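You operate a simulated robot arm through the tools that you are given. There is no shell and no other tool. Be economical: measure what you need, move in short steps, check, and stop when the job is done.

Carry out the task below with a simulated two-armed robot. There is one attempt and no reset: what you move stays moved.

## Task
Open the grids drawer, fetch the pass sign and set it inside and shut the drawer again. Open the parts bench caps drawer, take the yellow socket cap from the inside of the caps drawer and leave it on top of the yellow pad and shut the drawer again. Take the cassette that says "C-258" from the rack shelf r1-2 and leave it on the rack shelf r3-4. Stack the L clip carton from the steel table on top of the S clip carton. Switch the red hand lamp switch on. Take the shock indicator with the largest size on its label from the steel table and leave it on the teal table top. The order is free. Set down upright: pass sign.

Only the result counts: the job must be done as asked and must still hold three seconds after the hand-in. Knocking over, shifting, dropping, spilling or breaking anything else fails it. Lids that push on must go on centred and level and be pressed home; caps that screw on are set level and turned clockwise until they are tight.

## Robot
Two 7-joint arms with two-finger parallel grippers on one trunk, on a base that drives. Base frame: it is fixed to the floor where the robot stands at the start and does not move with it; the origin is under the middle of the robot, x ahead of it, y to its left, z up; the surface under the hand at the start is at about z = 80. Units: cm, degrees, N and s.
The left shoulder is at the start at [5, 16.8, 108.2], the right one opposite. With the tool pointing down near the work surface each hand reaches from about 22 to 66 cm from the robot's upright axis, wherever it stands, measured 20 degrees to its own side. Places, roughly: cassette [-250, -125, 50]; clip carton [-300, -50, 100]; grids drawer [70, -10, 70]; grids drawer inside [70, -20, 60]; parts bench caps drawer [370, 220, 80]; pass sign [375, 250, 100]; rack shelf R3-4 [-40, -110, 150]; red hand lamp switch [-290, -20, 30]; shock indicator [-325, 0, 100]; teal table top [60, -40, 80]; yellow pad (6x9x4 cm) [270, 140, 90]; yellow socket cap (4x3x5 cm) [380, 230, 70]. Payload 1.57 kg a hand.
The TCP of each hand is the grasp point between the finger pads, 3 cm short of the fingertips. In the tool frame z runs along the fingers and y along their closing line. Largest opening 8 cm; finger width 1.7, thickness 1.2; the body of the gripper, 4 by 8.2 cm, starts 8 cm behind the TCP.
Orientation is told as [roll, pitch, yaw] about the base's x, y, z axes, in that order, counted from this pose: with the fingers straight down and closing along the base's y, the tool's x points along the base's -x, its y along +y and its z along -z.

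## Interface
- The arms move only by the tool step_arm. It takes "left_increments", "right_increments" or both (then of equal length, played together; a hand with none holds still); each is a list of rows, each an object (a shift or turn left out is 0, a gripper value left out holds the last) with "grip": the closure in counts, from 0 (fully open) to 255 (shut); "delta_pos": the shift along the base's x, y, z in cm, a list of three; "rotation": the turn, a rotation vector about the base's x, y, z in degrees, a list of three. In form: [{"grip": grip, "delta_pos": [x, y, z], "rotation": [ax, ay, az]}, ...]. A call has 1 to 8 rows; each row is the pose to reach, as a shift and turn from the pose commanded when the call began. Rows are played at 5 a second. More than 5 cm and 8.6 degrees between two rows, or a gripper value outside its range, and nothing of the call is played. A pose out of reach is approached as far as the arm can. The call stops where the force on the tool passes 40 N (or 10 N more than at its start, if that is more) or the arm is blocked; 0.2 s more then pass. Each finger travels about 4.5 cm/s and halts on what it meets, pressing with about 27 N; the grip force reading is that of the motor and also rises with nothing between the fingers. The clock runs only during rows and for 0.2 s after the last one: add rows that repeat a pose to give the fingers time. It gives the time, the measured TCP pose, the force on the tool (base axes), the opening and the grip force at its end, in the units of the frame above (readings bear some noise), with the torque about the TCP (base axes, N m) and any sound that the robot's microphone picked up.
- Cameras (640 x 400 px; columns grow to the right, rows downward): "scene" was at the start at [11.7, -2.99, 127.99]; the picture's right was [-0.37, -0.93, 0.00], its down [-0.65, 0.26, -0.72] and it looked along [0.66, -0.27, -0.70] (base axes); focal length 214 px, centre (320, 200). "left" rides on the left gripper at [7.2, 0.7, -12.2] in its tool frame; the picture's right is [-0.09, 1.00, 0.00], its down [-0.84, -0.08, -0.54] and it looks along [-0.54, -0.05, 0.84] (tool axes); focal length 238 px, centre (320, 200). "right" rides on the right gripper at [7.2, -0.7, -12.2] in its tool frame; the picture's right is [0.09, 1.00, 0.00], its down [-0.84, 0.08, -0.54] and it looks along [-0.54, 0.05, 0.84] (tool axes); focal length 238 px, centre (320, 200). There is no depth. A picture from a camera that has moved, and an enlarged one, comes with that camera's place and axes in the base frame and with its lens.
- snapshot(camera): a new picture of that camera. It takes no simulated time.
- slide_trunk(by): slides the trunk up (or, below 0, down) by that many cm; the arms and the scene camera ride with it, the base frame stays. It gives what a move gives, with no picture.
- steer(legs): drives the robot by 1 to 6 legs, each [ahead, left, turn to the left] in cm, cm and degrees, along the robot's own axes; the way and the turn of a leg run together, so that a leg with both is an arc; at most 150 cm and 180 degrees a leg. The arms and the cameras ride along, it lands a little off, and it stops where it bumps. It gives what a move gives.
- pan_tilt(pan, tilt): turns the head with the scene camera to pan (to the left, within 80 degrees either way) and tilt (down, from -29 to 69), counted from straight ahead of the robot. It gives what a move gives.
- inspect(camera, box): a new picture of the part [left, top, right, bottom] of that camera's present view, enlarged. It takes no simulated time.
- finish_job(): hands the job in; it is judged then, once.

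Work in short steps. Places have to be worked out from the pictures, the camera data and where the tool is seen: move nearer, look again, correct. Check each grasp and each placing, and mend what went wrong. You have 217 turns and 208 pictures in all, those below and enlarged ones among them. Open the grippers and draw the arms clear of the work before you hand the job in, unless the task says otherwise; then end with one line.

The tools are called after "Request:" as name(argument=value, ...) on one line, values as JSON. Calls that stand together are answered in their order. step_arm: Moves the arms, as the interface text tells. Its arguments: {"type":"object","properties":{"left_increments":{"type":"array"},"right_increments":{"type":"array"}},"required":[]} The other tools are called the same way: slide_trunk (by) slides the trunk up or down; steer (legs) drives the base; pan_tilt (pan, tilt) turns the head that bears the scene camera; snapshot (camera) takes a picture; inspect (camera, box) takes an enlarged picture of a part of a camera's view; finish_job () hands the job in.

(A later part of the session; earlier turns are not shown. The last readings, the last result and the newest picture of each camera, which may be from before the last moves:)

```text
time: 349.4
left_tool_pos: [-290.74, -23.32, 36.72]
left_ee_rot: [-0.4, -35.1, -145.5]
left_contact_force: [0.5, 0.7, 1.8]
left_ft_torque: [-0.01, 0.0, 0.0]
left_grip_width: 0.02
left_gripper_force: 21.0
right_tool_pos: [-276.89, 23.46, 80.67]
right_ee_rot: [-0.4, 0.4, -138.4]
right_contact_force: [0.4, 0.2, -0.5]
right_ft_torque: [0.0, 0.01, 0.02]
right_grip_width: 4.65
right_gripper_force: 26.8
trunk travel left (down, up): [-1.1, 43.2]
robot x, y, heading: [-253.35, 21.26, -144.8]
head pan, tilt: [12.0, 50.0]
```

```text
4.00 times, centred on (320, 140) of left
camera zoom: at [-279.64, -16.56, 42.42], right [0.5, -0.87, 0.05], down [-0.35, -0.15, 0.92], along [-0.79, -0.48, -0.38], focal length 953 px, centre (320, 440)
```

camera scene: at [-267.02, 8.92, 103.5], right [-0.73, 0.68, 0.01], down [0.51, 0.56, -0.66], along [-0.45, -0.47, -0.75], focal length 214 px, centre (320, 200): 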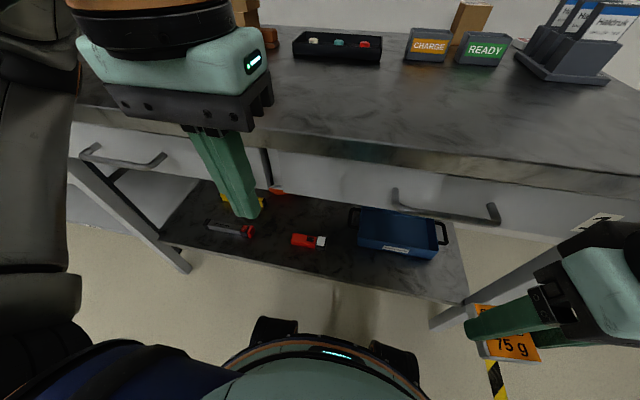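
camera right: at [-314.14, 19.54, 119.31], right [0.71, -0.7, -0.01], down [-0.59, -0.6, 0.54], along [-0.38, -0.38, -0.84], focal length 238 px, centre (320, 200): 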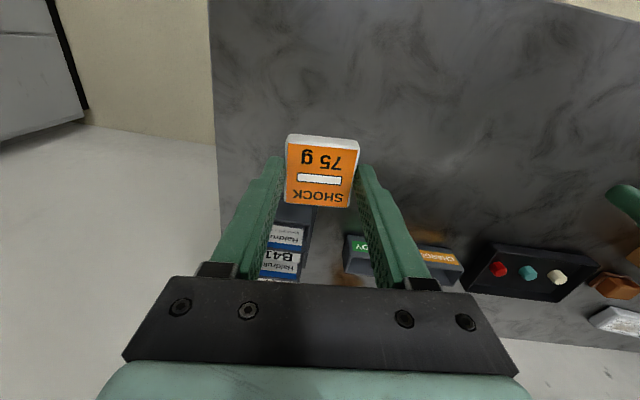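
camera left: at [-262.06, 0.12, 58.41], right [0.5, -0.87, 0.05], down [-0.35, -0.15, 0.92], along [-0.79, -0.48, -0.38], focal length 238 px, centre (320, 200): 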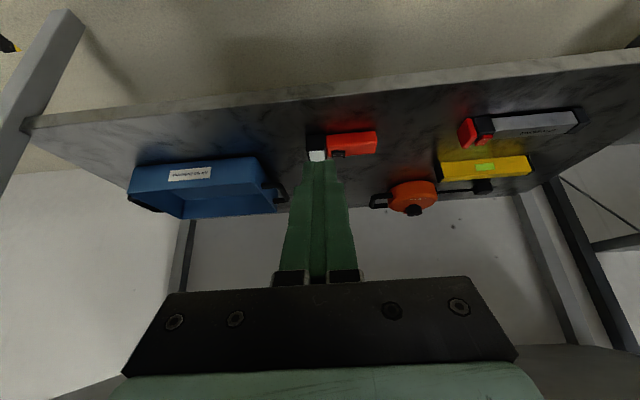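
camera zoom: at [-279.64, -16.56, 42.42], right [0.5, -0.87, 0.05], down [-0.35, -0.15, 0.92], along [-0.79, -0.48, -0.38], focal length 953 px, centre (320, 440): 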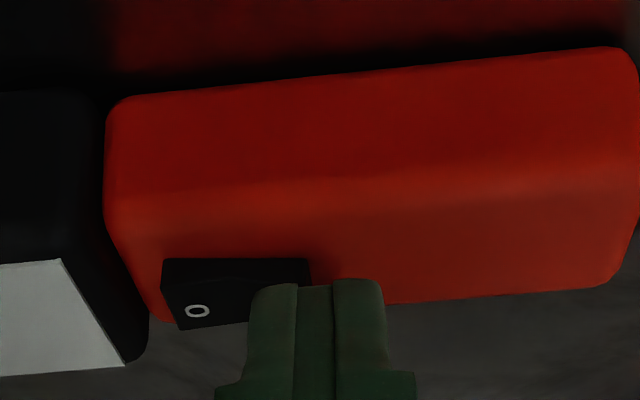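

Contact just beginning (1.8 N). Press further.

Request:
step_arm(left_increments=[{"grip": 255, "delta_pos": [0, 0, -0.3]}, {"grip": 255, "delta_pos": [0, 0, -0.6]}, {"grip": 255, "delta_pos": [0, 0, -0.9]}, {"grip": 255, "delta_pos": [0, 0, -1.2]}])

Request:
inspect(camera="left", box=[240, 90, 400, 190])

```text
time: 350.3
left_tool_pos: [-291.16, -23.5, 36.32]
left_ee_rot: [-0.9, -35.7, -145.3]
left_contact_force: [-0.1, -0.4, 11.3]
left_ft_torque: [0.01, 0.21, 0.0]
left_grip_width: 0.03
left_gripper_force: 21.4
right_tool_pos: [-276.94, 23.27, 80.7]
right_ee_rot: [-0.5, 0.2, -138.5]
right_contact_force: [0.6, 0.0, 0.0]
right_ft_torque: [-0.01, 0.05, 0.0]
right_grip_width: 4.64
right_gripper_force: 27.4
trunk travel left (down, up): [-1.1, 43.2]
robot x, y, heading: [-253.13, 21.31, -144.4]
head pan, tilt: [12.0, 50.0]
heard: click
stopped in row 4 (left hand): the force on the tool passed its limit at 44 N (the readings are from after the stop); the commanded pose is now the measured one
```

```text
4.00 times, centred on (320, 140) of left
camera zoom: at [-280.06, -16.72, 41.79], right [0.5, -0.87, 0.04], down [-0.34, -0.15, 0.93], along [-0.8, -0.48, -0.37], focal length 953 px, centre (320, 440)
```

zoom: 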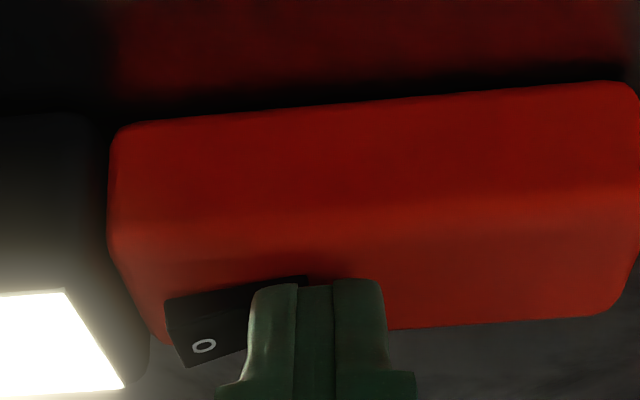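

Click heard and the lamp is lit. Withdraw upward and back out.

Request:
step_arm(left_increments=[{"grip": 255, "delta_pos": [0, 0, 2.5]}, {"grip": 255, "delta_pos": [1.5, 1.3, 5]}, {"grip": 255, "delta_pos": [4.5, 4.1, 7.5]}, {"grip": 255, "delta_pos": [7.5, 7, 9.5]}, {"grip": 255, "delta_pos": [10.5, 9.8, 11.5]}, {"grip": 255, "delta_pos": [13.5, 12.6, 13]}, {"grip": 255, "delta_pos": [16.5, 15.3, 14.5]}, {"grip": 255, "delta_pos": [18.5, 17, 16]}])

Request:
step_arm(left_increments=[{"grip": 255, "delta_pos": [0, 0, 4], "rotation": [2.8, -4, 0]}, {"grip": 255, "delta_pos": [0, 0, 8], "rotation": [5.6, -8, 0]}, {"grip": 255, "delta_pos": [0, 0, 12], "rotation": [8.4, -12, 0]}, {"grip": 255, "delta_pos": [0, 0, 16.5], "rotation": [11.2, -16, 0]}, {"grip": 200, "delta_pos": [0, 0, 21], "rotation": [14, -20, 0]}, {"grip": 100, "delta_pos": [0, 0, 25.5], "rotation": [16.8, -24, 0]}, {"grip": 60, "delta_pos": [0, 0, 30], "rotation": [20, -28.5, 0]}])

```text
time: 352.1
left_tool_pos: [-272.36, -6.44, 52.01]
left_ee_rot: [-0.7, -35.3, -145.5]
left_contact_force: [0.5, -0.2, 0.1]
left_ft_torque: [0.02, -0.03, -0.02]
left_grip_width: 0.01
left_gripper_force: 21.1
right_tool_pos: [-276.91, 23.27, 80.66]
right_ee_rot: [-0.3, 0.4, -138.5]
right_contact_force: [0.0, -0.6, -1.2]
right_ft_torque: [-0.01, -0.04, 0.03]
right_grip_width: 4.66
right_gripper_force: 27.3
trunk travel left (down, up): [-1.1, 43.2]
robot x, y, heading: [-252.75, 21.62, -144.9]
head pan, tilt: [12.0, 50.0]
```

```text
time: 353.7
left_tool_pos: [-272.32, -6.57, 82.07]
left_ee_rot: [-0.9, -0.4, -145.4]
left_contact_force: [-0.1, -1.0, 0.0]
left_ft_torque: [0.02, -0.01, 0.0]
left_grip_width: 6.14
left_gripper_force: 0.5
right_tool_pos: [-276.86, 23.36, 80.64]
right_ee_rot: [-0.4, 0.2, -138.5]
right_contact_force: [0.0, -0.2, -0.3]
right_ft_torque: [0.02, -0.02, 0.03]
right_grip_width: 4.67
right_gripper_force: 26.9
trunk travel left (down, up): [-1.1, 43.2]
robot x, y, heading: [-253.31, 21.22, -144.7]
head pan, tilt: [12.0, 50.0]
```

Lamp done. Drive left along the table; stop midway to read the red shock label from the good angle.

Request:
slide_trunk(by=28)

Request:
steer(legs=[[-4, 50, 0]])

Request:
pan_tilt(pan=-20, tilt=30)

Request:
snapshot(camera="scene")

```text
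time: 356.6
left_tool_pos: [-272.39, -6.54, 110.04]
left_ee_rot: [-1.0, -0.4, -145.4]
left_contact_force: [-0.3, 0.0, 0.2]
left_ft_torque: [-0.04, 0.01, 0.02]
left_grip_width: 6.13
left_gripper_force: 0.1
right_tool_pos: [-276.86, 23.15, 108.66]
right_ee_rot: [-0.3, 0.3, -138.5]
right_contact_force: [-0.2, 0.1, 0.3]
right_ft_torque: [-0.05, 0.03, -0.04]
right_grip_width: 4.65
right_gripper_force: 26.7
trunk travel left (down, up): [-29.1, 15.2]
robot x, y, heading: [-253.15, 21.35, -145.0]
head pan, tilt: [12.0, 50.0]
```

```text
time: 361.5
left_tool_pos: [-240.7, -45.14, 110.02]
left_ee_rot: [-1.0, -0.6, -146.1]
left_contact_force: [-1.2, 0.2, 0.0]
left_ft_torque: [-0.01, 0.01, 0.0]
left_grip_width: 6.1
left_gripper_force: 0.0
right_tool_pos: [-244.83, -15.12, 108.66]
right_ee_rot: [-0.3, 0.2, -139.1]
right_contact_force: [0.3, 0.2, -0.3]
right_ft_torque: [-0.02, -0.02, -0.02]
right_grip_width: 4.66
right_gripper_force: 27.1
trunk travel left (down, up): [-29.1, 15.2]
robot x, y, heading: [-221.0, -17.07, -145.6]
head pan, tilt: [12.0, 50.0]
```

```text
time: 362.4
left_tool_pos: [-240.8, -45.12, 110.07]
left_ee_rot: [-1.0, -0.5, -145.9]
left_contact_force: [0.5, -0.2, 0.6]
left_ft_torque: [-0.01, -0.01, -0.03]
left_grip_width: 6.14
left_gripper_force: 0.0
right_tool_pos: [-245.0, -15.09, 108.7]
right_ee_rot: [-0.5, 0.4, -139.1]
right_contact_force: [0.2, -0.2, 0.1]
right_ft_torque: [0.02, -0.02, 0.0]
right_grip_width: 4.66
right_gripper_force: 27.1
trunk travel left (down, up): [-29.1, 15.2]
robot x, y, heading: [-221.14, -17.46, -145.5]
head pan, tilt: [-20.0, 30.0]
```

```text
43 pictures are left
camera scene: at [-233.12, -21.69, 134.23], right [-0.25, 0.97, 0.0], down [0.48, 0.13, -0.87], along [-0.84, -0.22, -0.5], focal length 214 px, centre (320, 200)
```

scene: 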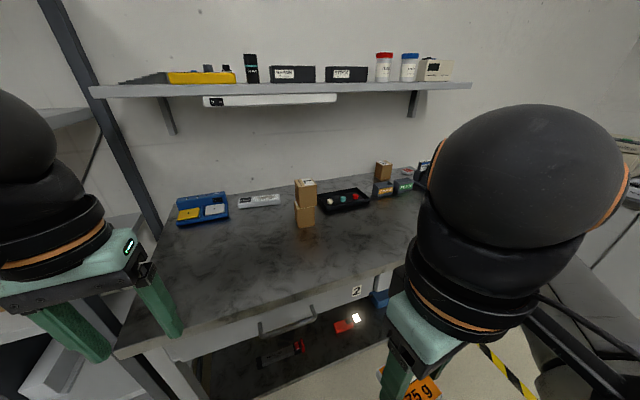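

Zoom to read the red box.

Request:
inspect(camera="scene", box=[394, 158, 434, 186])

```text
14.29 times, centred on (414, 172) of scene
camera zoom: at [-233.12, -21.69, 134.23], right [-0.25, 0.97, 0.0], down [0.48, 0.13, -0.87], along [-0.84, -0.22, -0.5], focal length 3064 px, centre (-1023, 600)
```

zoom: 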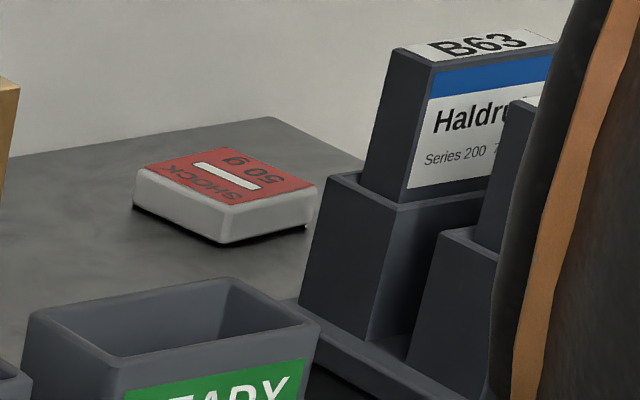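

Red is 50 g, so 75 g is right. Continue left to the rack and look at shelf R1-2.

Request:
steer(legs=[[-5, 45, 0.5]])

Request:
pan_tilt(pan=0, tilt=40)

Request:
snapshot(camera="scene")

```text
time: 366.9
left_tool_pos: [-210.74, -78.9, 109.97]
left_ee_rot: [-1.1, -0.6, -145.2]
left_contact_force: [0.0, 1.3, 1.1]
left_ft_torque: [0.0, 0.0, 0.0]
left_grip_width: 6.11
left_gripper_force: 0.0
right_tool_pos: [-215.38, -49.06, 108.72]
right_ee_rot: [-0.3, 0.3, -138.5]
right_contact_force: [0.5, -0.6, 0.0]
right_ft_torque: [0.01, 0.01, -0.02]
right_grip_width: 4.68
right_gripper_force: 26.7
trunk travel left (down, up): [-29.1, 15.2]
robot x, y, heading: [-191.38, -50.67, -144.4]
head pan, tilt: [-20.0, 30.0]
```

```text
time: 367.7
left_tool_pos: [-210.77, -78.94, 109.96]
left_ee_rot: [-1.0, -0.6, -145.2]
left_contact_force: [-0.1, 0.2, 0.4]
left_ft_torque: [-0.01, 0.0, 0.01]
left_grip_width: 6.13
left_gripper_force: 0.2
right_tool_pos: [-215.32, -49.03, 108.55]
right_ee_rot: [-0.4, 0.3, -138.4]
right_contact_force: [0.0, -0.3, -0.1]
right_ft_torque: [0.02, 0.0, 0.0]
right_grip_width: 4.68
right_gripper_force: 26.7
trunk travel left (down, up): [-29.1, 15.2]
robot x, y, heading: [-191.63, -50.71, -144.4]
head pan, tilt: [0.0, 40.0]
```

```text
41 pictures are left
camera scene: at [-201.67, -57.95, 132.7], right [-0.58, 0.82, 0.0], down [0.52, 0.37, -0.77], along [-0.62, -0.44, -0.64], focal length 214 px, centre (320, 200)
```

scene: 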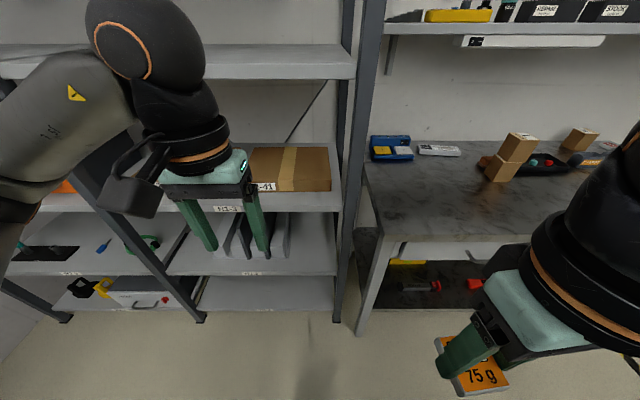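

Cassettes stand on the shelf behind the left hand. Shift that hand aside and lower the trunk for a view.

Request:
step_arm(left_increments=[{"grip": 60, "delta_pos": [2.4, -3.3, 0]}, {"grip": 60, "delta_pos": [4.8, -6.6, 0]}, {"grip": 60, "delta_pos": [7.2, -9.9, 0]}, {"grip": 60, "delta_pos": [9.6, -13.2, 0]}])

Request:
slide_trunk(by=-26)

Request:
pan_tilt(pan=8, tilt=35)

Request:
snapshot(camera="scene")

```text
time: 368.7
left_tool_pos: [-201.1, -92.08, 110.41]
left_ee_rot: [-1.0, -0.5, -145.2]
left_contact_force: [0.0, -0.5, -0.3]
left_ft_torque: [-0.02, 0.02, -0.01]
left_grip_width: 6.13
left_gripper_force: 0.1
right_tool_pos: [-215.26, -49.17, 108.69]
right_ee_rot: [-0.4, 0.3, -138.3]
right_contact_force: [-0.1, -0.5, -0.1]
right_ft_torque: [-0.01, -0.04, 0.0]
right_grip_width: 4.64
right_gripper_force: 27.4
trunk travel left (down, up): [-29.1, 15.2]
robot x, y, heading: [-191.53, -50.74, -144.5]
head pan, tilt: [0.0, 40.0]
```

```text
time: 371.4
left_tool_pos: [-201.13, -92.23, 84.33]
left_ee_rot: [-1.0, -0.5, -145.2]
left_contact_force: [-0.7, 0.2, 0.9]
left_ft_torque: [-0.02, 0.03, -0.01]
left_grip_width: 6.11
left_gripper_force: 0.0
right_tool_pos: [-215.38, -49.01, 82.67]
right_ee_rot: [-0.4, 0.2, -138.5]
right_contact_force: [1.0, -0.4, -0.3]
right_ft_torque: [0.01, -0.04, 0.0]
right_grip_width: 4.66
right_gripper_force: 26.6
trunk travel left (down, up): [-3.1, 41.2]
robot x, y, heading: [-191.32, -50.77, -144.7]
head pan, tilt: [0.0, 40.0]
```

```text
time: 372.1
left_tool_pos: [-201.14, -92.2, 84.47]
left_ee_rot: [-1.0, -0.5, -145.2]
left_contact_force: [0.0, 0.4, -0.5]
left_ft_torque: [0.02, 0.0, -0.02]
left_grip_width: 6.12
left_gripper_force: 0.1
right_tool_pos: [-215.45, -48.94, 82.63]
right_ee_rot: [-0.3, 0.3, -138.5]
right_contact_force: [0.8, 0.9, 0.3]
right_ft_torque: [-0.03, -0.01, 0.02]
right_grip_width: 4.67
right_gripper_force: 26.9
trunk travel left (down, up): [-3.1, 41.2]
robot x, y, heading: [-191.8, -50.99, -144.6]
head pan, tilt: [8.0, 35.0]
```

```text
40 pictures are left
camera scene: at [-201.14, -59.08, 107.45], right [-0.69, 0.73, 0.0], down [0.42, 0.39, -0.82], along [-0.6, -0.56, -0.57], focal length 214 px, centre (320, 200)
```

scene: 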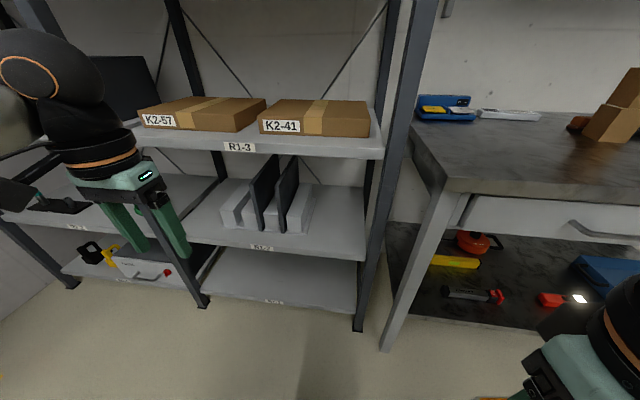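

Good view: cassettes stand in slots on R1-2. Zoom to read them.

Request:
inspect(camera="scene", box=[205, 140, 333, 255])

```text
3.48 times, centred on (269, 198) of scene
camera zoom: at [-201.14, -59.08, 107.45], right [-0.69, 0.73, 0.0], down [0.42, 0.39, -0.82], along [-0.6, -0.56, -0.57], focal length 746 px, centre (497, 209)
```

zoom: 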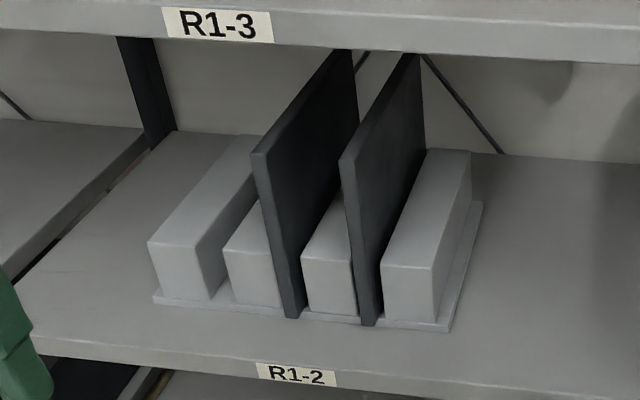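

Two cassettes stand in slots 2 and 3; their visible sides carry no label. Move left to see the other faces.

Request:
steer(legs=[[0, 45, 0]])

Request:
pan_tilt(pan=-22, tilt=30)

Request:
snapshot(camera="scene")

```text
time: 376.5
left_tool_pos: [-176.09, -128.8, 84.42]
left_ee_rot: [-1.0, -0.5, -146.2]
left_contact_force: [0.3, -0.1, 0.3]
left_ft_torque: [-0.01, 0.01, 0.0]
left_grip_width: 6.13
left_gripper_force: 0.0
right_tool_pos: [-189.61, -85.45, 82.63]
right_ee_rot: [-0.4, 0.3, -139.2]
right_contact_force: [0.2, -0.3, 1.0]
right_ft_torque: [-0.03, 0.01, 0.0]
right_grip_width: 4.67
right_gripper_force: 27.1
trunk travel left (down, up): [-3.1, 41.2]
robot x, y, heading: [-166.16, -87.75, -145.7]
head pan, tilt: [8.0, 35.0]
```

```text
time: 377.5
left_tool_pos: [-176.08, -128.73, 84.43]
left_ee_rot: [-1.0, -0.5, -146.1]
left_contact_force: [-0.1, 0.8, -0.6]
left_ft_torque: [0.0, 0.0, 0.01]
left_grip_width: 6.14
left_gripper_force: 0.0
right_tool_pos: [-189.6, -85.47, 82.78]
right_ee_rot: [-0.4, 0.4, -139.2]
right_contact_force: [0.5, 0.3, 0.8]
right_ft_torque: [0.0, -0.03, -0.04]
right_grip_width: 4.67
right_gripper_force: 27.5
trunk travel left (down, up): [-3.1, 41.2]
robot x, y, heading: [-165.83, -87.37, -145.4]
head pan, tilt: [-22.0, 30.0]
```

```text
38 pictures are left
camera scene: at [-177.86, -91.76, 108.23], right [-0.22, 0.98, 0.0], down [0.49, 0.11, -0.87], along [-0.85, -0.19, -0.5], focal length 214 px, centre (320, 200)
```

scene: 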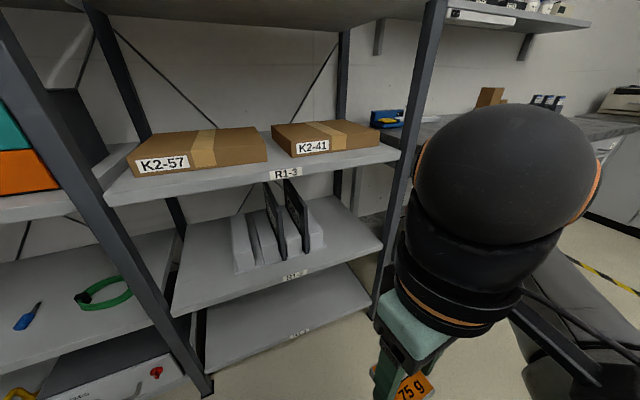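

Request:
inspect(camera="scene", box=[225, 170, 345, 275])

```text
3.81 times, centred on (285, 222) of scene
camera zoom: at [-177.86, -91.76, 108.23], right [-0.22, 0.98, 0.0], down [0.49, 0.11, -0.87], along [-0.85, -0.19, -0.5], focal length 817 px, centre (453, 114)
```

zoom: 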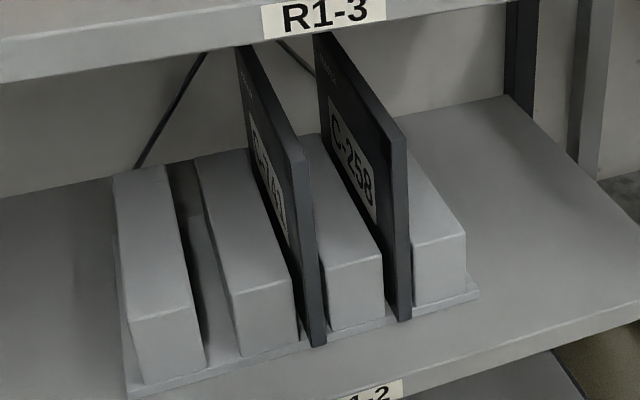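

C-258 is the right-hand cassette (front edge at ≈(-234.8,-109.4), z 51–71.5). Position the base so the left hand faces it.

Request:
steer(legs=[[12, -37, 2]])

```text
time: 381.4
left_tool_pos: [-206.62, -104.73, 84.45]
left_ee_rot: [-1.0, -0.6, -144.2]
left_contact_force: [0.8, 0.1, 0.6]
left_ft_torque: [0.0, -0.02, 0.02]
left_grip_width: 6.13
left_gripper_force: 0.2
right_tool_pos: [-221.72, -62.04, 82.64]
right_ee_rot: [-0.4, 0.3, -137.3]
right_contact_force: [-0.5, 0.9, 0.0]
right_ft_torque: [-0.01, 0.05, 0.0]
right_grip_width: 4.65
right_gripper_force: 27.4
trunk travel left (down, up): [-3.1, 41.2]
robot x, y, heading: [-197.69, -63.31, -143.5]
head pan, tilt: [-22.0, 30.0]
```

Rotate the left hand to point forward (closing across the cassette thickness) while lowering to z≈65.

Request:
step_arm(left_increments=[{"grip": 0, "delta_pos": [-3, -0.1, -2.2], "rotation": [-5, 6.8, 0]}, {"grip": 0, "delta_pos": [-6, -0.3, -4.4], "rotation": [-10, 13.6, 0]}, {"grip": 0, "delta_pos": [-9, -0.4, -6.6], "rotation": [-15, 20.3, 0]}, {"grip": 0, "delta_pos": [-11, -0.6, -9], "rotation": [-20, 27, 0]}, {"grip": 0, "delta_pos": [-13, -0.7, -11.5], "rotation": [-25, 33.8, 0]}, {"grip": 0, "delta_pos": [-15, -0.8, -14], "rotation": [-30, 40.5, 0]}, {"grip": 0, "delta_pos": [-16.5, -0.9, -16.5], "rotation": [-35, 47.2, 0]}, {"grip": 0, "delta_pos": [-18, -0.9, -19], "rotation": [-40, 54, 0]}])

Request:
step_arm(left_increments=[{"grip": 0, "delta_pos": [0, 0, 0], "rotation": [-5, 6.8, 0]}, {"grip": 0, "delta_pos": [0, 0, 0], "rotation": [-10, 13.6, 0]}, {"grip": 0, "delta_pos": [0, 0, 0], "rotation": [-12, 16.3, 0]}])

Request:
snapshot(camera="left")

```text
time: 383.2
left_tool_pos: [-222.98, -105.46, 68.55]
left_ee_rot: [-0.2, -56.4, -144.5]
left_contact_force: [-1.1, 0.2, -0.1]
left_ft_torque: [0.0, -0.04, -0.03]
left_grip_width: 8.01
left_gripper_force: 0.1
left hand out of reach, approached as far as the arm can: row 7, 8
right_tool_pos: [-221.69, -61.95, 82.71]
right_ee_rot: [-0.3, 0.3, -137.3]
right_contact_force: [0.2, 0.3, -0.7]
right_ft_torque: [0.0, -0.01, 0.01]
right_grip_width: 4.66
right_gripper_force: 26.9
trunk travel left (down, up): [-3.1, 41.2]
robot x, y, heading: [-197.98, -63.5, -143.6]
head pan, tilt: [-22.0, 30.0]
```

```text
time: 384.0
left_tool_pos: [-222.8, -105.55, 68.73]
left_ee_rot: [0.0, -56.4, -144.6]
left_contact_force: [-0.6, -0.2, 1.3]
left_ft_torque: [0.02, -0.01, 0.01]
left_grip_width: 8.0
left_gripper_force: 0.0
left hand out of reach, approached as far as the arm can: row 1, 2, 3
right_tool_pos: [-221.72, -61.98, 82.65]
right_ee_rot: [-0.4, 0.3, -137.2]
right_contact_force: [0.2, 0.4, 0.5]
right_ft_torque: [0.02, 0.0, -0.04]
right_grip_width: 4.63
right_gripper_force: 26.6
trunk travel left (down, up): [-3.1, 41.2]
robot x, y, heading: [-197.62, -63.6, -143.7]
head pan, tilt: [-22.0, 30.0]
```

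```text
36 pictures are left
camera left: at [-210.94, -97.81, 69.24], right [0.53, -0.84, 0.08], down [-0.05, 0.06, 1.0], along [-0.84, -0.54, -0.01], focal length 238 px, centre (320, 200)
```

left: 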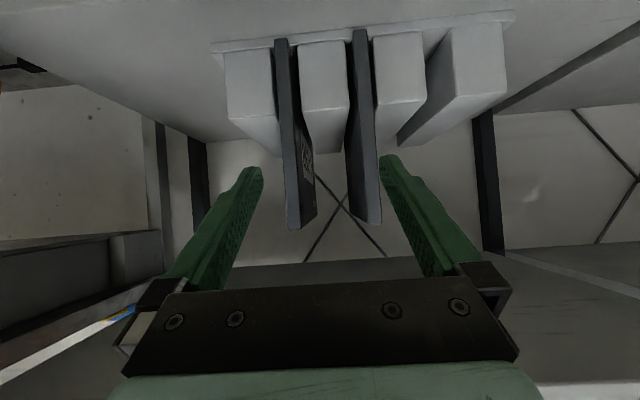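

Tilt is limited to 56°, which is still workable. Shift right by 3 cm to align with C-258, then advance so the fingers straddle it.

Request:
step_arm(left_increments=[{"grip": 0, "delta_pos": [-1.65, 2.6, -2]}, {"grip": 0, "delta_pos": [-5.2, 0.2, -3]}, {"grip": 0, "delta_pos": [-8.8, -2.1, -4]}])

Request:
snapshot(camera="left")

```text
time: 384.8
left_tool_pos: [-231.48, -108.08, 64.46]
left_ee_rot: [0.0, -56.4, -144.6]
left_contact_force: [-0.1, -0.7, -0.3]
left_ft_torque: [-0.03, 0.01, 0.01]
left_grip_width: 8.02
left_gripper_force: 0.0
right_tool_pos: [-221.58, -61.95, 82.67]
right_ee_rot: [-0.5, 0.3, -137.3]
right_contact_force: [0.4, -0.2, 0.0]
right_ft_torque: [0.01, -0.01, -0.03]
right_grip_width: 4.69
right_gripper_force: 27.4
trunk travel left (down, up): [-3.1, 41.2]
robot x, y, heading: [-198.07, -63.44, -143.7]
head pan, tilt: [-22.0, 30.0]
```

```text
35 pictures are left
camera left: at [-219.56, -100.34, 65.15], right [0.53, -0.84, 0.08], down [-0.05, 0.06, 1.0], along [-0.84, -0.54, -0.01], focal length 238 px, centre (320, 200)
```

left: 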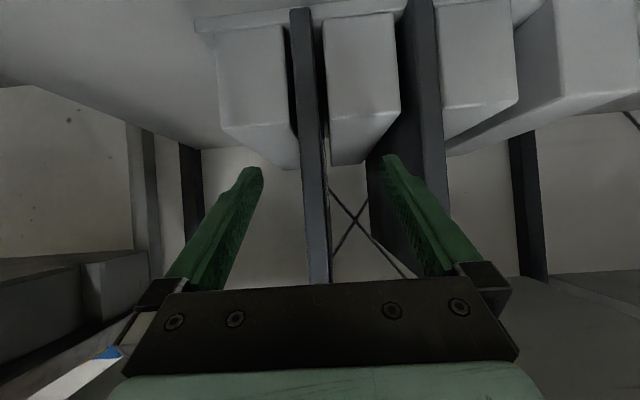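

Aligned. Narrow the opening to 5 cm, advance fully, then close.

Request:
step_arm(left_increments=[{"grip": 95, "delta_pos": [-0.6, 0.4, 0]}, {"grip": 95, "delta_pos": [-0.6, 0.4, 0]}, {"grip": 95, "delta_pos": [-4, -2.0, -1]}, {"grip": 95, "delta_pos": [-7.3, -4.3, -2]}, {"grip": 255, "delta_pos": [-7.3, -4.3, -2]}, {"grip": 255, "delta_pos": [-7.3, -4.3, -2]}, {"grip": 255, "delta_pos": [-7.3, -4.3, -2]}])

Request:
snapshot(camera="left")

```text
time: 386.4
left_tool_pos: [-238.44, -112.33, 62.49]
left_ee_rot: [0.0, -56.4, -144.5]
left_contact_force: [-1.7, -1.5, -0.4]
left_ft_torque: [-0.01, -0.02, 0.13]
left_grip_width: 1.63
left_gripper_force: 21.6
right_tool_pos: [-221.65, -61.99, 82.66]
right_ee_rot: [-0.5, 0.3, -137.3]
right_contact_force: [-1.2, 0.4, -0.5]
right_ft_torque: [-0.01, -0.03, 0.01]
right_grip_width: 4.68
right_gripper_force: 27.3
trunk travel left (down, up): [-3.1, 41.2]
robot x, y, heading: [-198.24, -63.3, -143.6]
head pan, tilt: [-22.0, 30.0]
```

```text
34 pictures are left
camera left: at [-226.57, -104.51, 63.13], right [0.53, -0.84, 0.08], down [-0.05, 0.06, 1.0], along [-0.84, -0.54, -0.01], focal length 238 px, centre (320, 200)
```

left: 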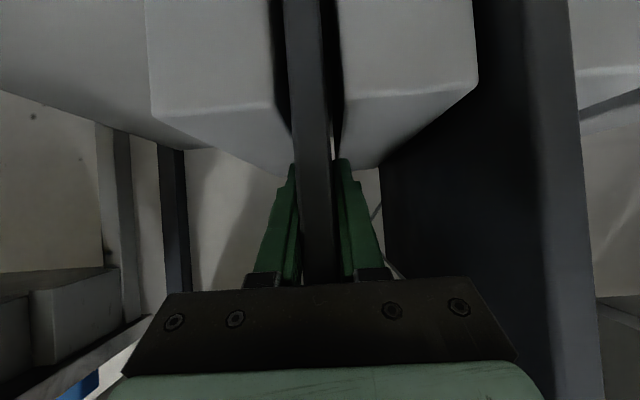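

Gripped (1.63 cm). Lift 2 cm then pull out by backing the base.

Request:
step_arm(left_increments=[{"grip": 255, "delta_pos": [0, 0, 0.7]}, {"grip": 255, "delta_pos": [0, 0, 1.5]}, {"grip": 255, "delta_pos": [0, 0, 2.5]}])

Request:
steer(legs=[[-34, 0, 0]])

Request:
pan_tilt(pan=5, tilt=40)

Request:
snapshot(camera="scene")

```text
time: 387.2
left_tool_pos: [-238.67, -112.0, 64.9]
left_ee_rot: [0.0, -56.3, -144.8]
left_contact_force: [0.3, 0.2, -6.0]
left_ft_torque: [0.39, -0.49, 0.03]
left_grip_width: 1.58
left_gripper_force: 26.9
right_tool_pos: [-221.7, -62.1, 82.7]
right_ee_rot: [-0.4, 0.3, -137.2]
right_contact_force: [-0.2, -0.1, 0.3]
right_ft_torque: [-0.01, 0.01, 0.0]
right_grip_width: 4.66
right_gripper_force: 26.9
trunk travel left (down, up): [-3.1, 41.2]
robot x, y, heading: [-197.74, -63.12, -143.5]
head pan, tilt: [-22.0, 30.0]
```

```text
time: 389.4
left_tool_pos: [-211.31, -92.15, 64.96]
left_ee_rot: [0.0, -56.3, -144.3]
left_contact_force: [0.3, 0.3, -6.8]
left_ft_torque: [0.38, -0.45, 0.03]
left_grip_width: 1.59
left_gripper_force: 27.4
right_tool_pos: [-194.72, -41.93, 82.62]
right_ee_rot: [-0.4, 0.3, -137.0]
right_contact_force: [0.2, 0.5, -0.1]
right_ft_torque: [-0.02, 0.0, -0.03]
right_grip_width: 4.68
right_gripper_force: 27.1
trunk travel left (down, up): [-3.1, 41.2]
robot x, y, heading: [-170.72, -42.91, -143.1]
head pan, tilt: [-22.0, 30.0]
```

```text
time: 390.3
left_tool_pos: [-211.35, -92.09, 64.92]
left_ee_rot: [0.0, -56.2, -144.3]
left_contact_force: [1.0, -0.4, -6.9]
left_ft_torque: [0.34, -0.52, -0.02]
left_grip_width: 1.58
left_gripper_force: 26.7
right_tool_pos: [-194.67, -42.11, 82.66]
right_ee_rot: [-0.3, 0.3, -136.9]
right_contact_force: [0.5, 0.2, 0.5]
right_ft_torque: [-0.03, 0.01, 0.02]
right_grip_width: 4.66
right_gripper_force: 26.7
trunk travel left (down, up): [-3.1, 41.2]
robot x, y, heading: [-170.65, -42.97, -143.2]
head pan, tilt: [5.0, 40.0]
```

```text
33 pictures are left
camera scene: at [-180.31, -51.23, 106.69], right [-0.67, 0.75, 0.0], down [0.48, 0.43, -0.77], along [-0.57, -0.51, -0.64], focal length 214 px, centre (320, 200)
```

scene: 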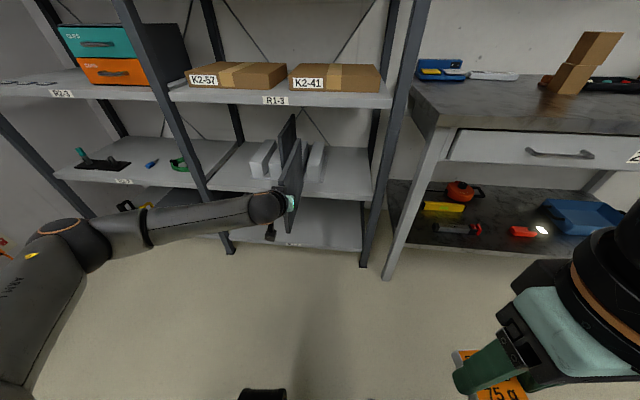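

C-258 is out and held firmly. For transport, raise the trunk and swing the hand to point down so the cassette is compact.

Request:
slide_trunk(by=30)

Request:
step_arm(left_increments=[{"grip": 255, "delta_pos": [1.4, 1.0, 2], "rotation": [4.8, -6.4, 0]}, {"grip": 255, "delta_pos": [2.8, 2.0, 4], "rotation": [9.6, -12.8, 0]}, {"grip": 255, "delta_pos": [4.2, 3, 6], "rotation": [14.4, -19.2, 0]}, {"grip": 255, "delta_pos": [5.6, 4, 8], "rotation": [19.2, -25.6, 0]}, {"grip": 255, "delta_pos": [7, 5, 10], "rotation": [24, -32, 0]}, {"grip": 255, "delta_pos": [8.4, 6, 11], "rotation": [28.8, -38.3, 0]}, {"grip": 255, "delta_pos": [9.8, 7, 12], "rotation": [32.5, -43.2, 0]}])

Request:
snapshot(camera="left")

```text
time: 393.3
left_tool_pos: [-211.45, -92.23, 94.99]
left_ee_rot: [0.0, -56.3, -144.3]
left_contact_force: [-1.1, -0.2, -6.1]
left_ft_torque: [0.38, -0.5, -0.02]
left_grip_width: 1.6
left_gripper_force: 27.2
right_tool_pos: [-194.7, -42.22, 112.7]
right_ee_rot: [-0.5, 0.3, -136.8]
right_contact_force: [1.0, -0.8, 0.3]
right_ft_torque: [-0.01, 0.05, -0.03]
right_grip_width: 4.65
right_gripper_force: 27.0
trunk travel left (down, up): [-33.1, 11.2]
robot x, y, heading: [-170.83, -43.09, -143.3]
head pan, tilt: [5.0, 40.0]
```

```text
time: 394.9
left_tool_pos: [-201.65, -84.89, 107.08]
left_ee_rot: [-1.1, -2.2, -143.8]
left_contact_force: [-0.1, 0.3, -7.3]
left_ft_torque: [0.16, -0.27, -0.01]
left_grip_width: 1.58
left_gripper_force: 26.7
right_tool_pos: [-194.68, -42.0, 112.67]
right_ee_rot: [-0.4, 0.3, -136.9]
right_contact_force: [-0.8, -0.3, -0.5]
right_ft_torque: [-0.03, -0.01, 0.01]
right_grip_width: 4.66
right_gripper_force: 26.9
trunk travel left (down, up): [-33.1, 11.2]
robot x, y, heading: [-170.81, -42.92, -143.1]
head pan, tilt: [5.0, 40.0]
```

```text
32 pictures are left
camera left: at [-194.78, -81.01, 118.93], right [0.51, -0.86, -0.01], down [-0.7, -0.43, 0.58], along [-0.5, -0.29, -0.82], focal length 238 px, centre (320, 200)
```

left: 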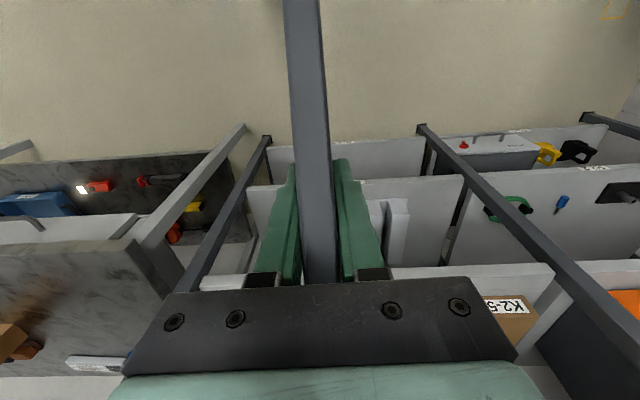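

Turn left in place to face the R3 rack, then move along it at a safe distance.

Request:
steer(legs=[[0, 0, 88.3], [31, 14, 0], [0, 44, 0]])

Request:
pan_tilt(pan=0, tilt=0)

Request:
snapshot(camera="scene")

```text
time: 404.9
left_tool_pos: [-64.91, -65.13, 107.15]
left_ee_rot: [-0.9, -2.3, -54.7]
left_contact_force: [-0.6, 0.0, -8.0]
left_ft_torque: [0.24, 0.19, -0.02]
left_grip_width: 1.6
left_gripper_force: 27.3
right_tool_pos: [-107.72, -57.55, 112.68]
right_ee_rot: [-0.4, 0.3, -48.0]
right_contact_force: [0.2, 0.0, 0.3]
right_ft_torque: [0.04, 0.0, 0.01]
right_grip_width: 4.66
right_gripper_force: 26.7
trunk travel left (down, up): [-33.1, 11.2]
robot x, y, heading: [-105.99, -33.86, -54.1]
head pan, tilt: [5.0, 40.0]
```

```text
time: 406.0
left_tool_pos: [-64.95, -65.31, 107.08]
left_ee_rot: [-1.0, -2.3, -54.8]
left_contact_force: [-0.6, 0.6, -6.7]
left_ft_torque: [0.27, 0.17, -0.01]
left_grip_width: 1.58
left_gripper_force: 26.7
right_tool_pos: [-107.65, -57.56, 112.63]
right_ee_rot: [-0.3, 0.3, -48.0]
right_contact_force: [0.1, -0.2, 0.1]
right_ft_torque: [0.01, 0.02, 0.01]
right_grip_width: 4.65
right_gripper_force: 27.3
trunk travel left (down, up): [-33.1, 11.2]
robot x, y, heading: [-106.07, -33.79, -54.2]
head pan, tilt: [0.0, 0.0]
```

```text
31 pictures are left
camera scene: at [-98.42, -44.25, 143.05], right [-0.81, -0.58, 0.0], down [0.0, 0.0, -1.0], along [0.58, -0.81, 0.0], focal length 214 px, centre (320, 200)
```

scene: 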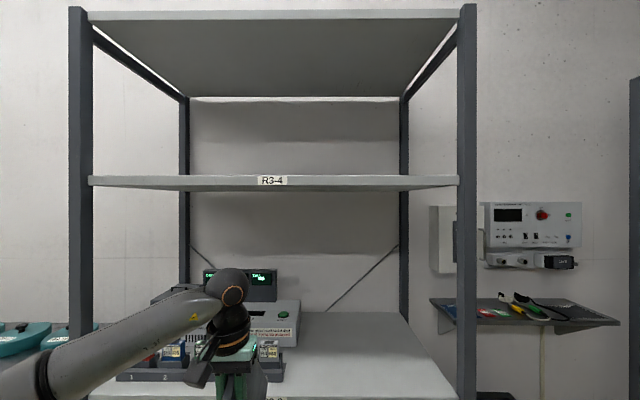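

Shelf R3-4: top at z≈150, free space above ~45 cm. Raise the trunk and lift the hand while tilting it forward again.

Request:
slide_trunk(by=11)

Request:
step_arm(left_increments=[{"grip": 255, "delta_pos": [0, 0, 4.8], "rotation": [-5, -3.6, 0]}, {"grip": 255, "delta_pos": [0, 0, 9.6], "rotation": [-10, -7.2, 0]}, {"grip": 255, "delta_pos": [0, 0, 14.4], "rotation": [-15.5, -11.2, 0]}, {"grip": 255, "delta_pos": [0, 0, 19.2], "rotation": [-21, -15.1, 0]}, {"grip": 255, "delta_pos": [0, 0, 24], "rotation": [-26.5, -19.1, 0]}, {"grip": 255, "delta_pos": [0, 0, 28.8], "rotation": [-32, -23, 0]}, {"grip": 255, "delta_pos": [0, 0, 33.6], "rotation": [-38, -27.4, 0]}, {"grip": 255, "delta_pos": [0, 0, 38], "rotation": [-43.8, -31.6, 0]}])

```text
time: 407.4
left_tool_pos: [-65.04, -65.24, 118.03]
left_ee_rot: [-1.0, -2.3, -54.8]
left_contact_force: [-0.2, -0.1, -7.0]
left_ft_torque: [0.3, 0.18, 0.02]
left_grip_width: 1.61
left_gripper_force: 27.7
right_tool_pos: [-107.61, -57.58, 123.61]
right_ee_rot: [-0.4, 0.4, -47.9]
right_contact_force: [-0.4, 0.3, 0.3]
right_ft_torque: [0.02, 0.01, -0.02]
right_grip_width: 4.66
right_gripper_force: 26.5
trunk travel left (down, up): [-44.1, 0.2]
robot x, y, heading: [-105.96, -33.53, -54.3]
head pan, tilt: [0.0, 0.0]
```

```text
time: 409.2
left_tool_pos: [-64.75, -65.22, 156.14]
left_ee_rot: [0.0, -56.4, -55.5]
left_contact_force: [0.2, 0.4, -7.1]
left_ft_torque: [0.54, 0.36, 0.0]
left_grip_width: 1.59
left_gripper_force: 27.5
right_tool_pos: [-107.77, -57.45, 123.7]
right_ee_rot: [-0.4, 0.3, -48.0]
right_contact_force: [-0.1, -0.2, 0.5]
right_ft_torque: [0.01, 0.0, 0.01]
right_grip_width: 4.67
right_gripper_force: 27.2
trunk travel left (down, up): [-44.1, 0.2]
robot x, y, heading: [-106.2, -33.68, -54.3]
head pan, tilt: [0.0, 0.0]
```

Good. Now roll the hand -90° about the heading axis to lay the cassette flat.

Request:
step_arm(left_increments=[{"grip": 255, "delta_pos": [0, 0, 0.3], "rotation": [-4.9, 6.8, 0]}, {"grip": 255, "delta_pos": [0, 0, 0.6], "rotation": [-9.8, 13.6, 0]}, {"grip": 255, "delta_pos": [0, 0, 1], "rotation": [-14.7, 20.4, 0]}, {"grip": 255, "delta_pos": [0, 0, 1.3], "rotation": [-19.6, 27.2, 0]}, {"grip": 255, "delta_pos": [0, 0, 1.6], "rotation": [-24.5, 34, 0]}, {"grip": 255, "delta_pos": [0, 0, 2], "rotation": [-29.4, 40.8, 0]}, {"grip": 255, "delta_pos": [0, 0, 2], "rotation": [-34.3, 47.6, 0]}, {"grip": 255, "delta_pos": [0, 0, 2], "rotation": [-39.2, 54.4, 0]}])

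Request:
step_arm(left_increments=[{"grip": 255, "delta_pos": [0, 0, 0], "rotation": [-4.9, 6.8, 0]}, {"grip": 255, "delta_pos": [0, 0, 0], "rotation": [-9.8, 13.6, 0]}, {"grip": 255, "delta_pos": [0, 0, 0], "rotation": [-13.4, 18.6, 0]}])

Request:
snapshot(camera="scene")

```text
time: 411.0
left_tool_pos: [-64.91, -65.15, 158.04]
left_ee_rot: [-77.8, -19.3, -0.2]
left_contact_force: [0.2, -0.1, -7.4]
left_ft_torque: [0.55, 0.32, 0.0]
left_grip_width: 1.61
left_gripper_force: 27.0
right_tool_pos: [-107.55, -57.58, 123.74]
right_ee_rot: [-0.5, 0.4, -48.0]
right_contact_force: [0.9, 0.0, -0.4]
right_ft_torque: [0.01, 0.0, 0.03]
right_grip_width: 4.65
right_gripper_force: 27.1
trunk travel left (down, up): [-44.1, 0.2]
robot x, y, heading: [-105.88, -34.0, -54.1]
head pan, tilt: [0.0, 0.0]
```

```text
time: 411.8
left_tool_pos: [-64.88, -65.21, 158.01]
left_ee_rot: [-91.0, -0.4, 2.1]
left_contact_force: [-0.2, -0.1, -6.7]
left_ft_torque: [0.55, 0.31, -0.04]
left_grip_width: 1.6
left_gripper_force: 27.4
right_tool_pos: [-107.65, -57.58, 123.66]
right_ee_rot: [-0.4, 0.5, -48.0]
right_contact_force: [0.3, 0.0, -0.8]
right_ft_torque: [0.02, -0.03, 0.03]
right_grip_width: 4.68
right_gripper_force: 26.9
trunk travel left (down, up): [-44.1, 0.2]
robot x, y, heading: [-106.5, -33.6, -54.0]
head pan, tilt: [0.0, 0.0]
```

```text
30 pictures are left
camera scene: at [-98.39, -44.27, 154.05], right [-0.81, -0.58, 0.0], down [0.0, 0.0, -1.0], along [0.58, -0.81, 0.0], focal length 214 px, centre (320, 200)
```

scene: 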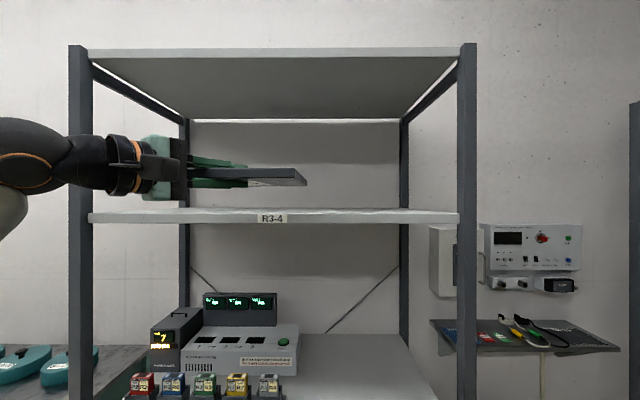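

Cassette lies flat above shelf height. Drive forward ~30.5 cm to bring it over the shelf.

Request:
steer(legs=[[30.5, 0, -0.7]])

Request:
pan_tilt(pan=15, tilt=12)

Request:
snapshot(camera="scene")

```text
time: 413.9
left_tool_pos: [-47.42, -90.96, 158.11]
left_ee_rot: [-90.8, -0.6, 1.3]
left_contact_force: [1.0, 0.0, -7.3]
left_ft_torque: [0.49, 0.29, -0.01]
left_grip_width: 1.62
left_gripper_force: 27.2
right_tool_pos: [-90.15, -82.86, 123.58]
right_ee_rot: [-0.4, 0.3, -48.7]
right_contact_force: [0.1, -0.5, 0.3]
right_ft_torque: [0.01, 0.02, -0.03]
right_grip_width: 4.7
right_gripper_force: 27.4
trunk travel left (down, up): [-44.1, 0.2]
robot x, y, heading: [-87.9, -59.35, -55.1]
head pan, tilt: [0.0, 0.0]
```

```text
time: 414.7
left_tool_pos: [-47.42, -90.98, 158.14]
left_ee_rot: [-90.9, -0.6, 1.4]
left_contact_force: [-0.2, -0.2, -6.6]
left_ft_torque: [0.52, 0.31, -0.01]
left_grip_width: 1.58
left_gripper_force: 26.6
right_tool_pos: [-90.1, -82.86, 123.72]
right_ee_rot: [-0.4, 0.2, -48.7]
right_contact_force: [0.2, 0.5, -0.2]
right_ft_torque: [0.0, 0.0, -0.01]
right_grip_width: 4.67
right_gripper_force: 26.7
trunk travel left (down, up): [-44.1, 0.2]
robot x, y, heading: [-88.34, -59.39, -55.1]
head pan, tilt: [15.0, 12.0]
```

```text
29 pictures are left
camera scene: at [-78.62, -68.22, 152.13], right [-0.64, -0.77, 0.0], down [-0.16, 0.13, -0.98], along [0.75, -0.63, -0.21], focal length 214 px, centre (320, 200)
```

scene: 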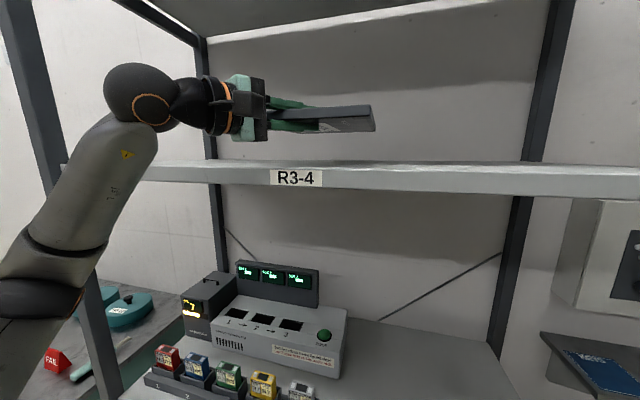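

Shift back 1.5 cm (keeps the gripper body outside the shelf lip) and lower until contact.

Request:
step_arm(left_increments=[{"grip": 255, "delta_pos": [-0.9, 1.2, 0]}, {"grip": 255, "delta_pos": [-0.9, 1.2, -2]}, {"grip": 255, "delta_pos": [-0.9, 1.2, -4]}, {"grip": 255, "delta_pos": [-0.9, 1.2, -5]}, {"grip": 255, "delta_pos": [-0.9, 1.2, -5.6]}, {"grip": 255, "delta_pos": [-0.9, 1.2, -6.1]}, {"grip": 255, "delta_pos": [-0.9, 1.2, -6.5]}])

Request:
snapshot(camera="scene")

```text
time: 416.3
left_tool_pos: [-48.22, -89.77, 152.63]
left_ee_rot: [-92.4, -0.8, 1.6]
left_contact_force: [2.5, -9.7, 12.2]
left_ft_torque: [1.4, 0.12, -0.22]
left_grip_width: 1.59
left_gripper_force: 27.6
right_tool_pos: [-90.16, -82.91, 123.67]
right_ee_rot: [-0.5, 0.4, -48.7]
right_contact_force: [0.1, 0.8, 0.0]
right_ft_torque: [-0.01, 0.02, 0.03]
right_grip_width: 4.68
right_gripper_force: 26.3
trunk travel left (down, up): [-44.1, 0.2]
robot x, y, heading: [-88.59, -58.83, -55.0]
head pan, tilt: [15.0, 12.0]
stopped in row 7 (left hand): the force on the tool passed its limit at 44 N (the readings are from after the stop); the commanded pose is now the measured one
```

```text
28 pictures are left
camera scene: at [-78.71, -68.4, 152.13], right [-0.64, -0.77, 0.0], down [-0.16, 0.14, -0.98], along [0.75, -0.63, -0.21], focal length 214 px, centre (320, 200)
```

scene: 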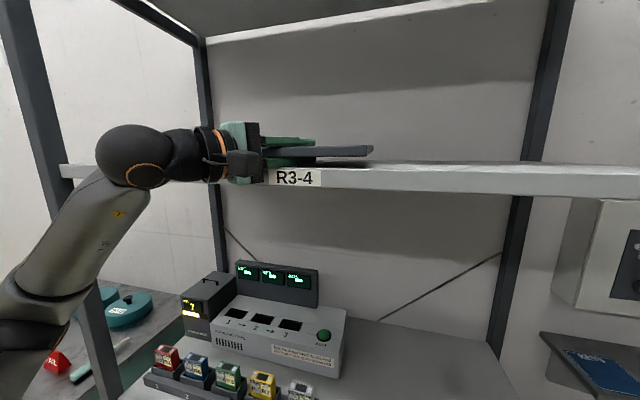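

Zoom to check the contact geometry.

Request:
inspect(camera="scene", box=[220, 110, 400, 200])

```text
3.56 times, centred on (310, 155) of scene
camera zoom: at [-78.71, -68.4, 152.13], right [-0.64, -0.77, 0.0], down [-0.16, 0.14, -0.98], along [0.75, -0.63, -0.21], focal length 763 px, centre (356, 360)
```

zoom: 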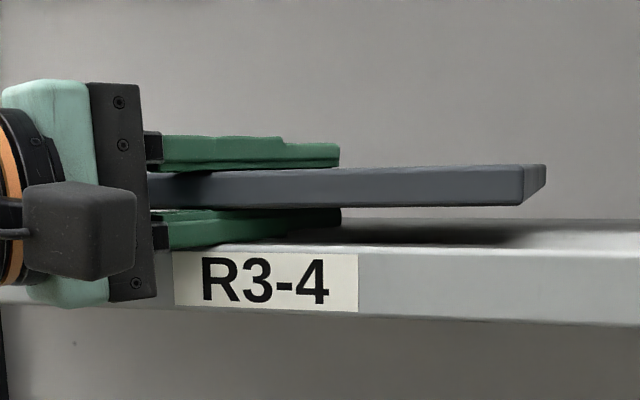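

Lower finger rests on the shelf under the cassette; withdrawing would drag it. Instead: lift 1 cm, move back 7 cm so the fingers clear the front lip, and set the cassette down directly on the shelf with a small overhang.

Request:
step_arm(left_increments=[{"grip": 255, "delta_pos": [0, 0, 1], "rotation": [1.5, 0, 0]}, {"grip": 255, "delta_pos": [-2, 2.9, 1], "rotation": [1.5, 0, 0]}, {"grip": 255, "delta_pos": [-4, 5.7, 1], "rotation": [1.5, 0, 0]}, {"grip": 255, "delta_pos": [-4, 5.7, 0], "rotation": [1.5, 0, 0]}, {"grip": 255, "delta_pos": [-4, 5.7, -0.8], "rotation": [1.5, 0, 0]}, {"grip": 255, "delta_pos": [-4, 5.7, -1.4], "rotation": [1.5, 0, 0]}, {"grip": 255, "delta_pos": [-4, 5.7, -1.8], "rotation": [1.5, 0, 0]}, {"grip": 255, "delta_pos": [-4, 5.7, -2.2], "rotation": [1.5, 0, 0]}])

Request:
inspect(camera="scene", box=[200, 110, 400, 210])

```text
time: 417.9
left_tool_pos: [-52.25, -83.79, 151.77]
left_ee_rot: [-92.7, -1.1, 1.7]
left_contact_force: [-1.3, -8.6, 9.1]
left_ft_torque: [-0.11, 0.2, -0.11]
left_grip_width: 1.59
left_gripper_force: 27.0
right_tool_pos: [-90.1, -82.95, 123.57]
right_ee_rot: [-0.5, 0.3, -48.8]
right_contact_force: [0.2, 0.2, -0.8]
right_ft_torque: [-0.01, -0.02, -0.01]
right_grip_width: 4.65
right_gripper_force: 26.6
trunk travel left (down, up): [-44.1, 0.2]
robot x, y, heading: [-88.38, -58.93, -54.8]
head pan, tilt: [15.0, 12.0]
stopped in row 7 (left hand): the force on the tool passed its limit at 45 N (the readings are from after the stop); the commanded pose is now the measured one
```

```text
3.20 times, centred on (300, 160) of scene
camera zoom: at [-78.73, -68.45, 152.11], right [-0.64, -0.77, 0.0], down [-0.16, 0.14, -0.98], along [0.75, -0.63, -0.21], focal length 686 px, centre (384, 328)
```

zoom: 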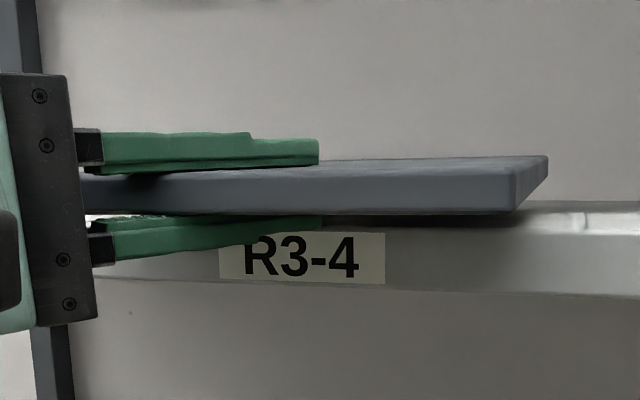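

Cassette is set on the shelf edge with fingers outside the lip. Open slightly and check that it stays.

Request:
step_arm(left_increments=[{"grip": 215, "delta_pos": [0, 0, 0.1]}, {"grip": 190, "delta_pos": [0, 0, 0.1]}, {"grip": 160, "delta_pos": [0, 0, 0]}, {"grip": 130, "delta_pos": [0, 0, 0]}, {"grip": 130, "delta_pos": [0, 0, 0]}])

Request:
inspect(camera="scene", box=[200, 110, 400, 210])

```text
time: 419.1
left_tool_pos: [-51.89, -83.49, 151.28]
left_ee_rot: [-92.1, -1.0, 1.8]
left_contact_force: [-1.9, 7.7, -3.1]
left_ft_torque: [0.25, 0.08, 0.05]
left_grip_width: 4.04
left_gripper_force: 1.1
right_tool_pos: [-90.0, -82.76, 123.78]
right_ee_rot: [-0.5, 0.3, -48.7]
right_contact_force: [0.2, -0.7, 0.0]
right_ft_torque: [0.01, 0.0, 0.03]
right_grip_width: 4.67
right_gripper_force: 27.0
trunk travel left (down, up): [-44.1, 0.2]
robot x, y, heading: [-88.48, -58.98, -54.9]
head pan, tilt: [15.0, 12.0]
```

```text
3.20 times, centred on (300, 160) of scene
camera zoom: at [-78.57, -68.07, 152.09], right [-0.64, -0.77, 0.0], down [-0.16, 0.13, -0.98], along [0.75, -0.63, -0.21], focal length 686 px, centre (384, 328)
```

zoom: 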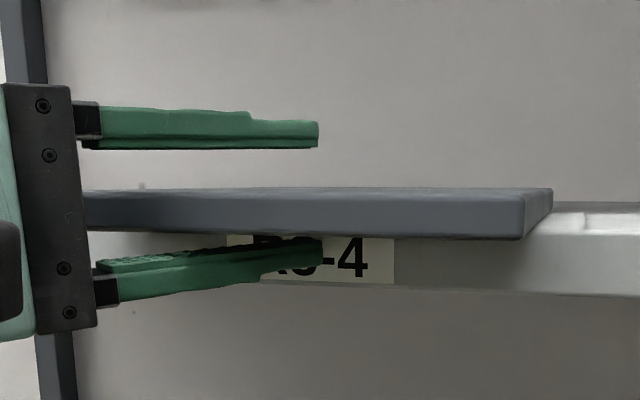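

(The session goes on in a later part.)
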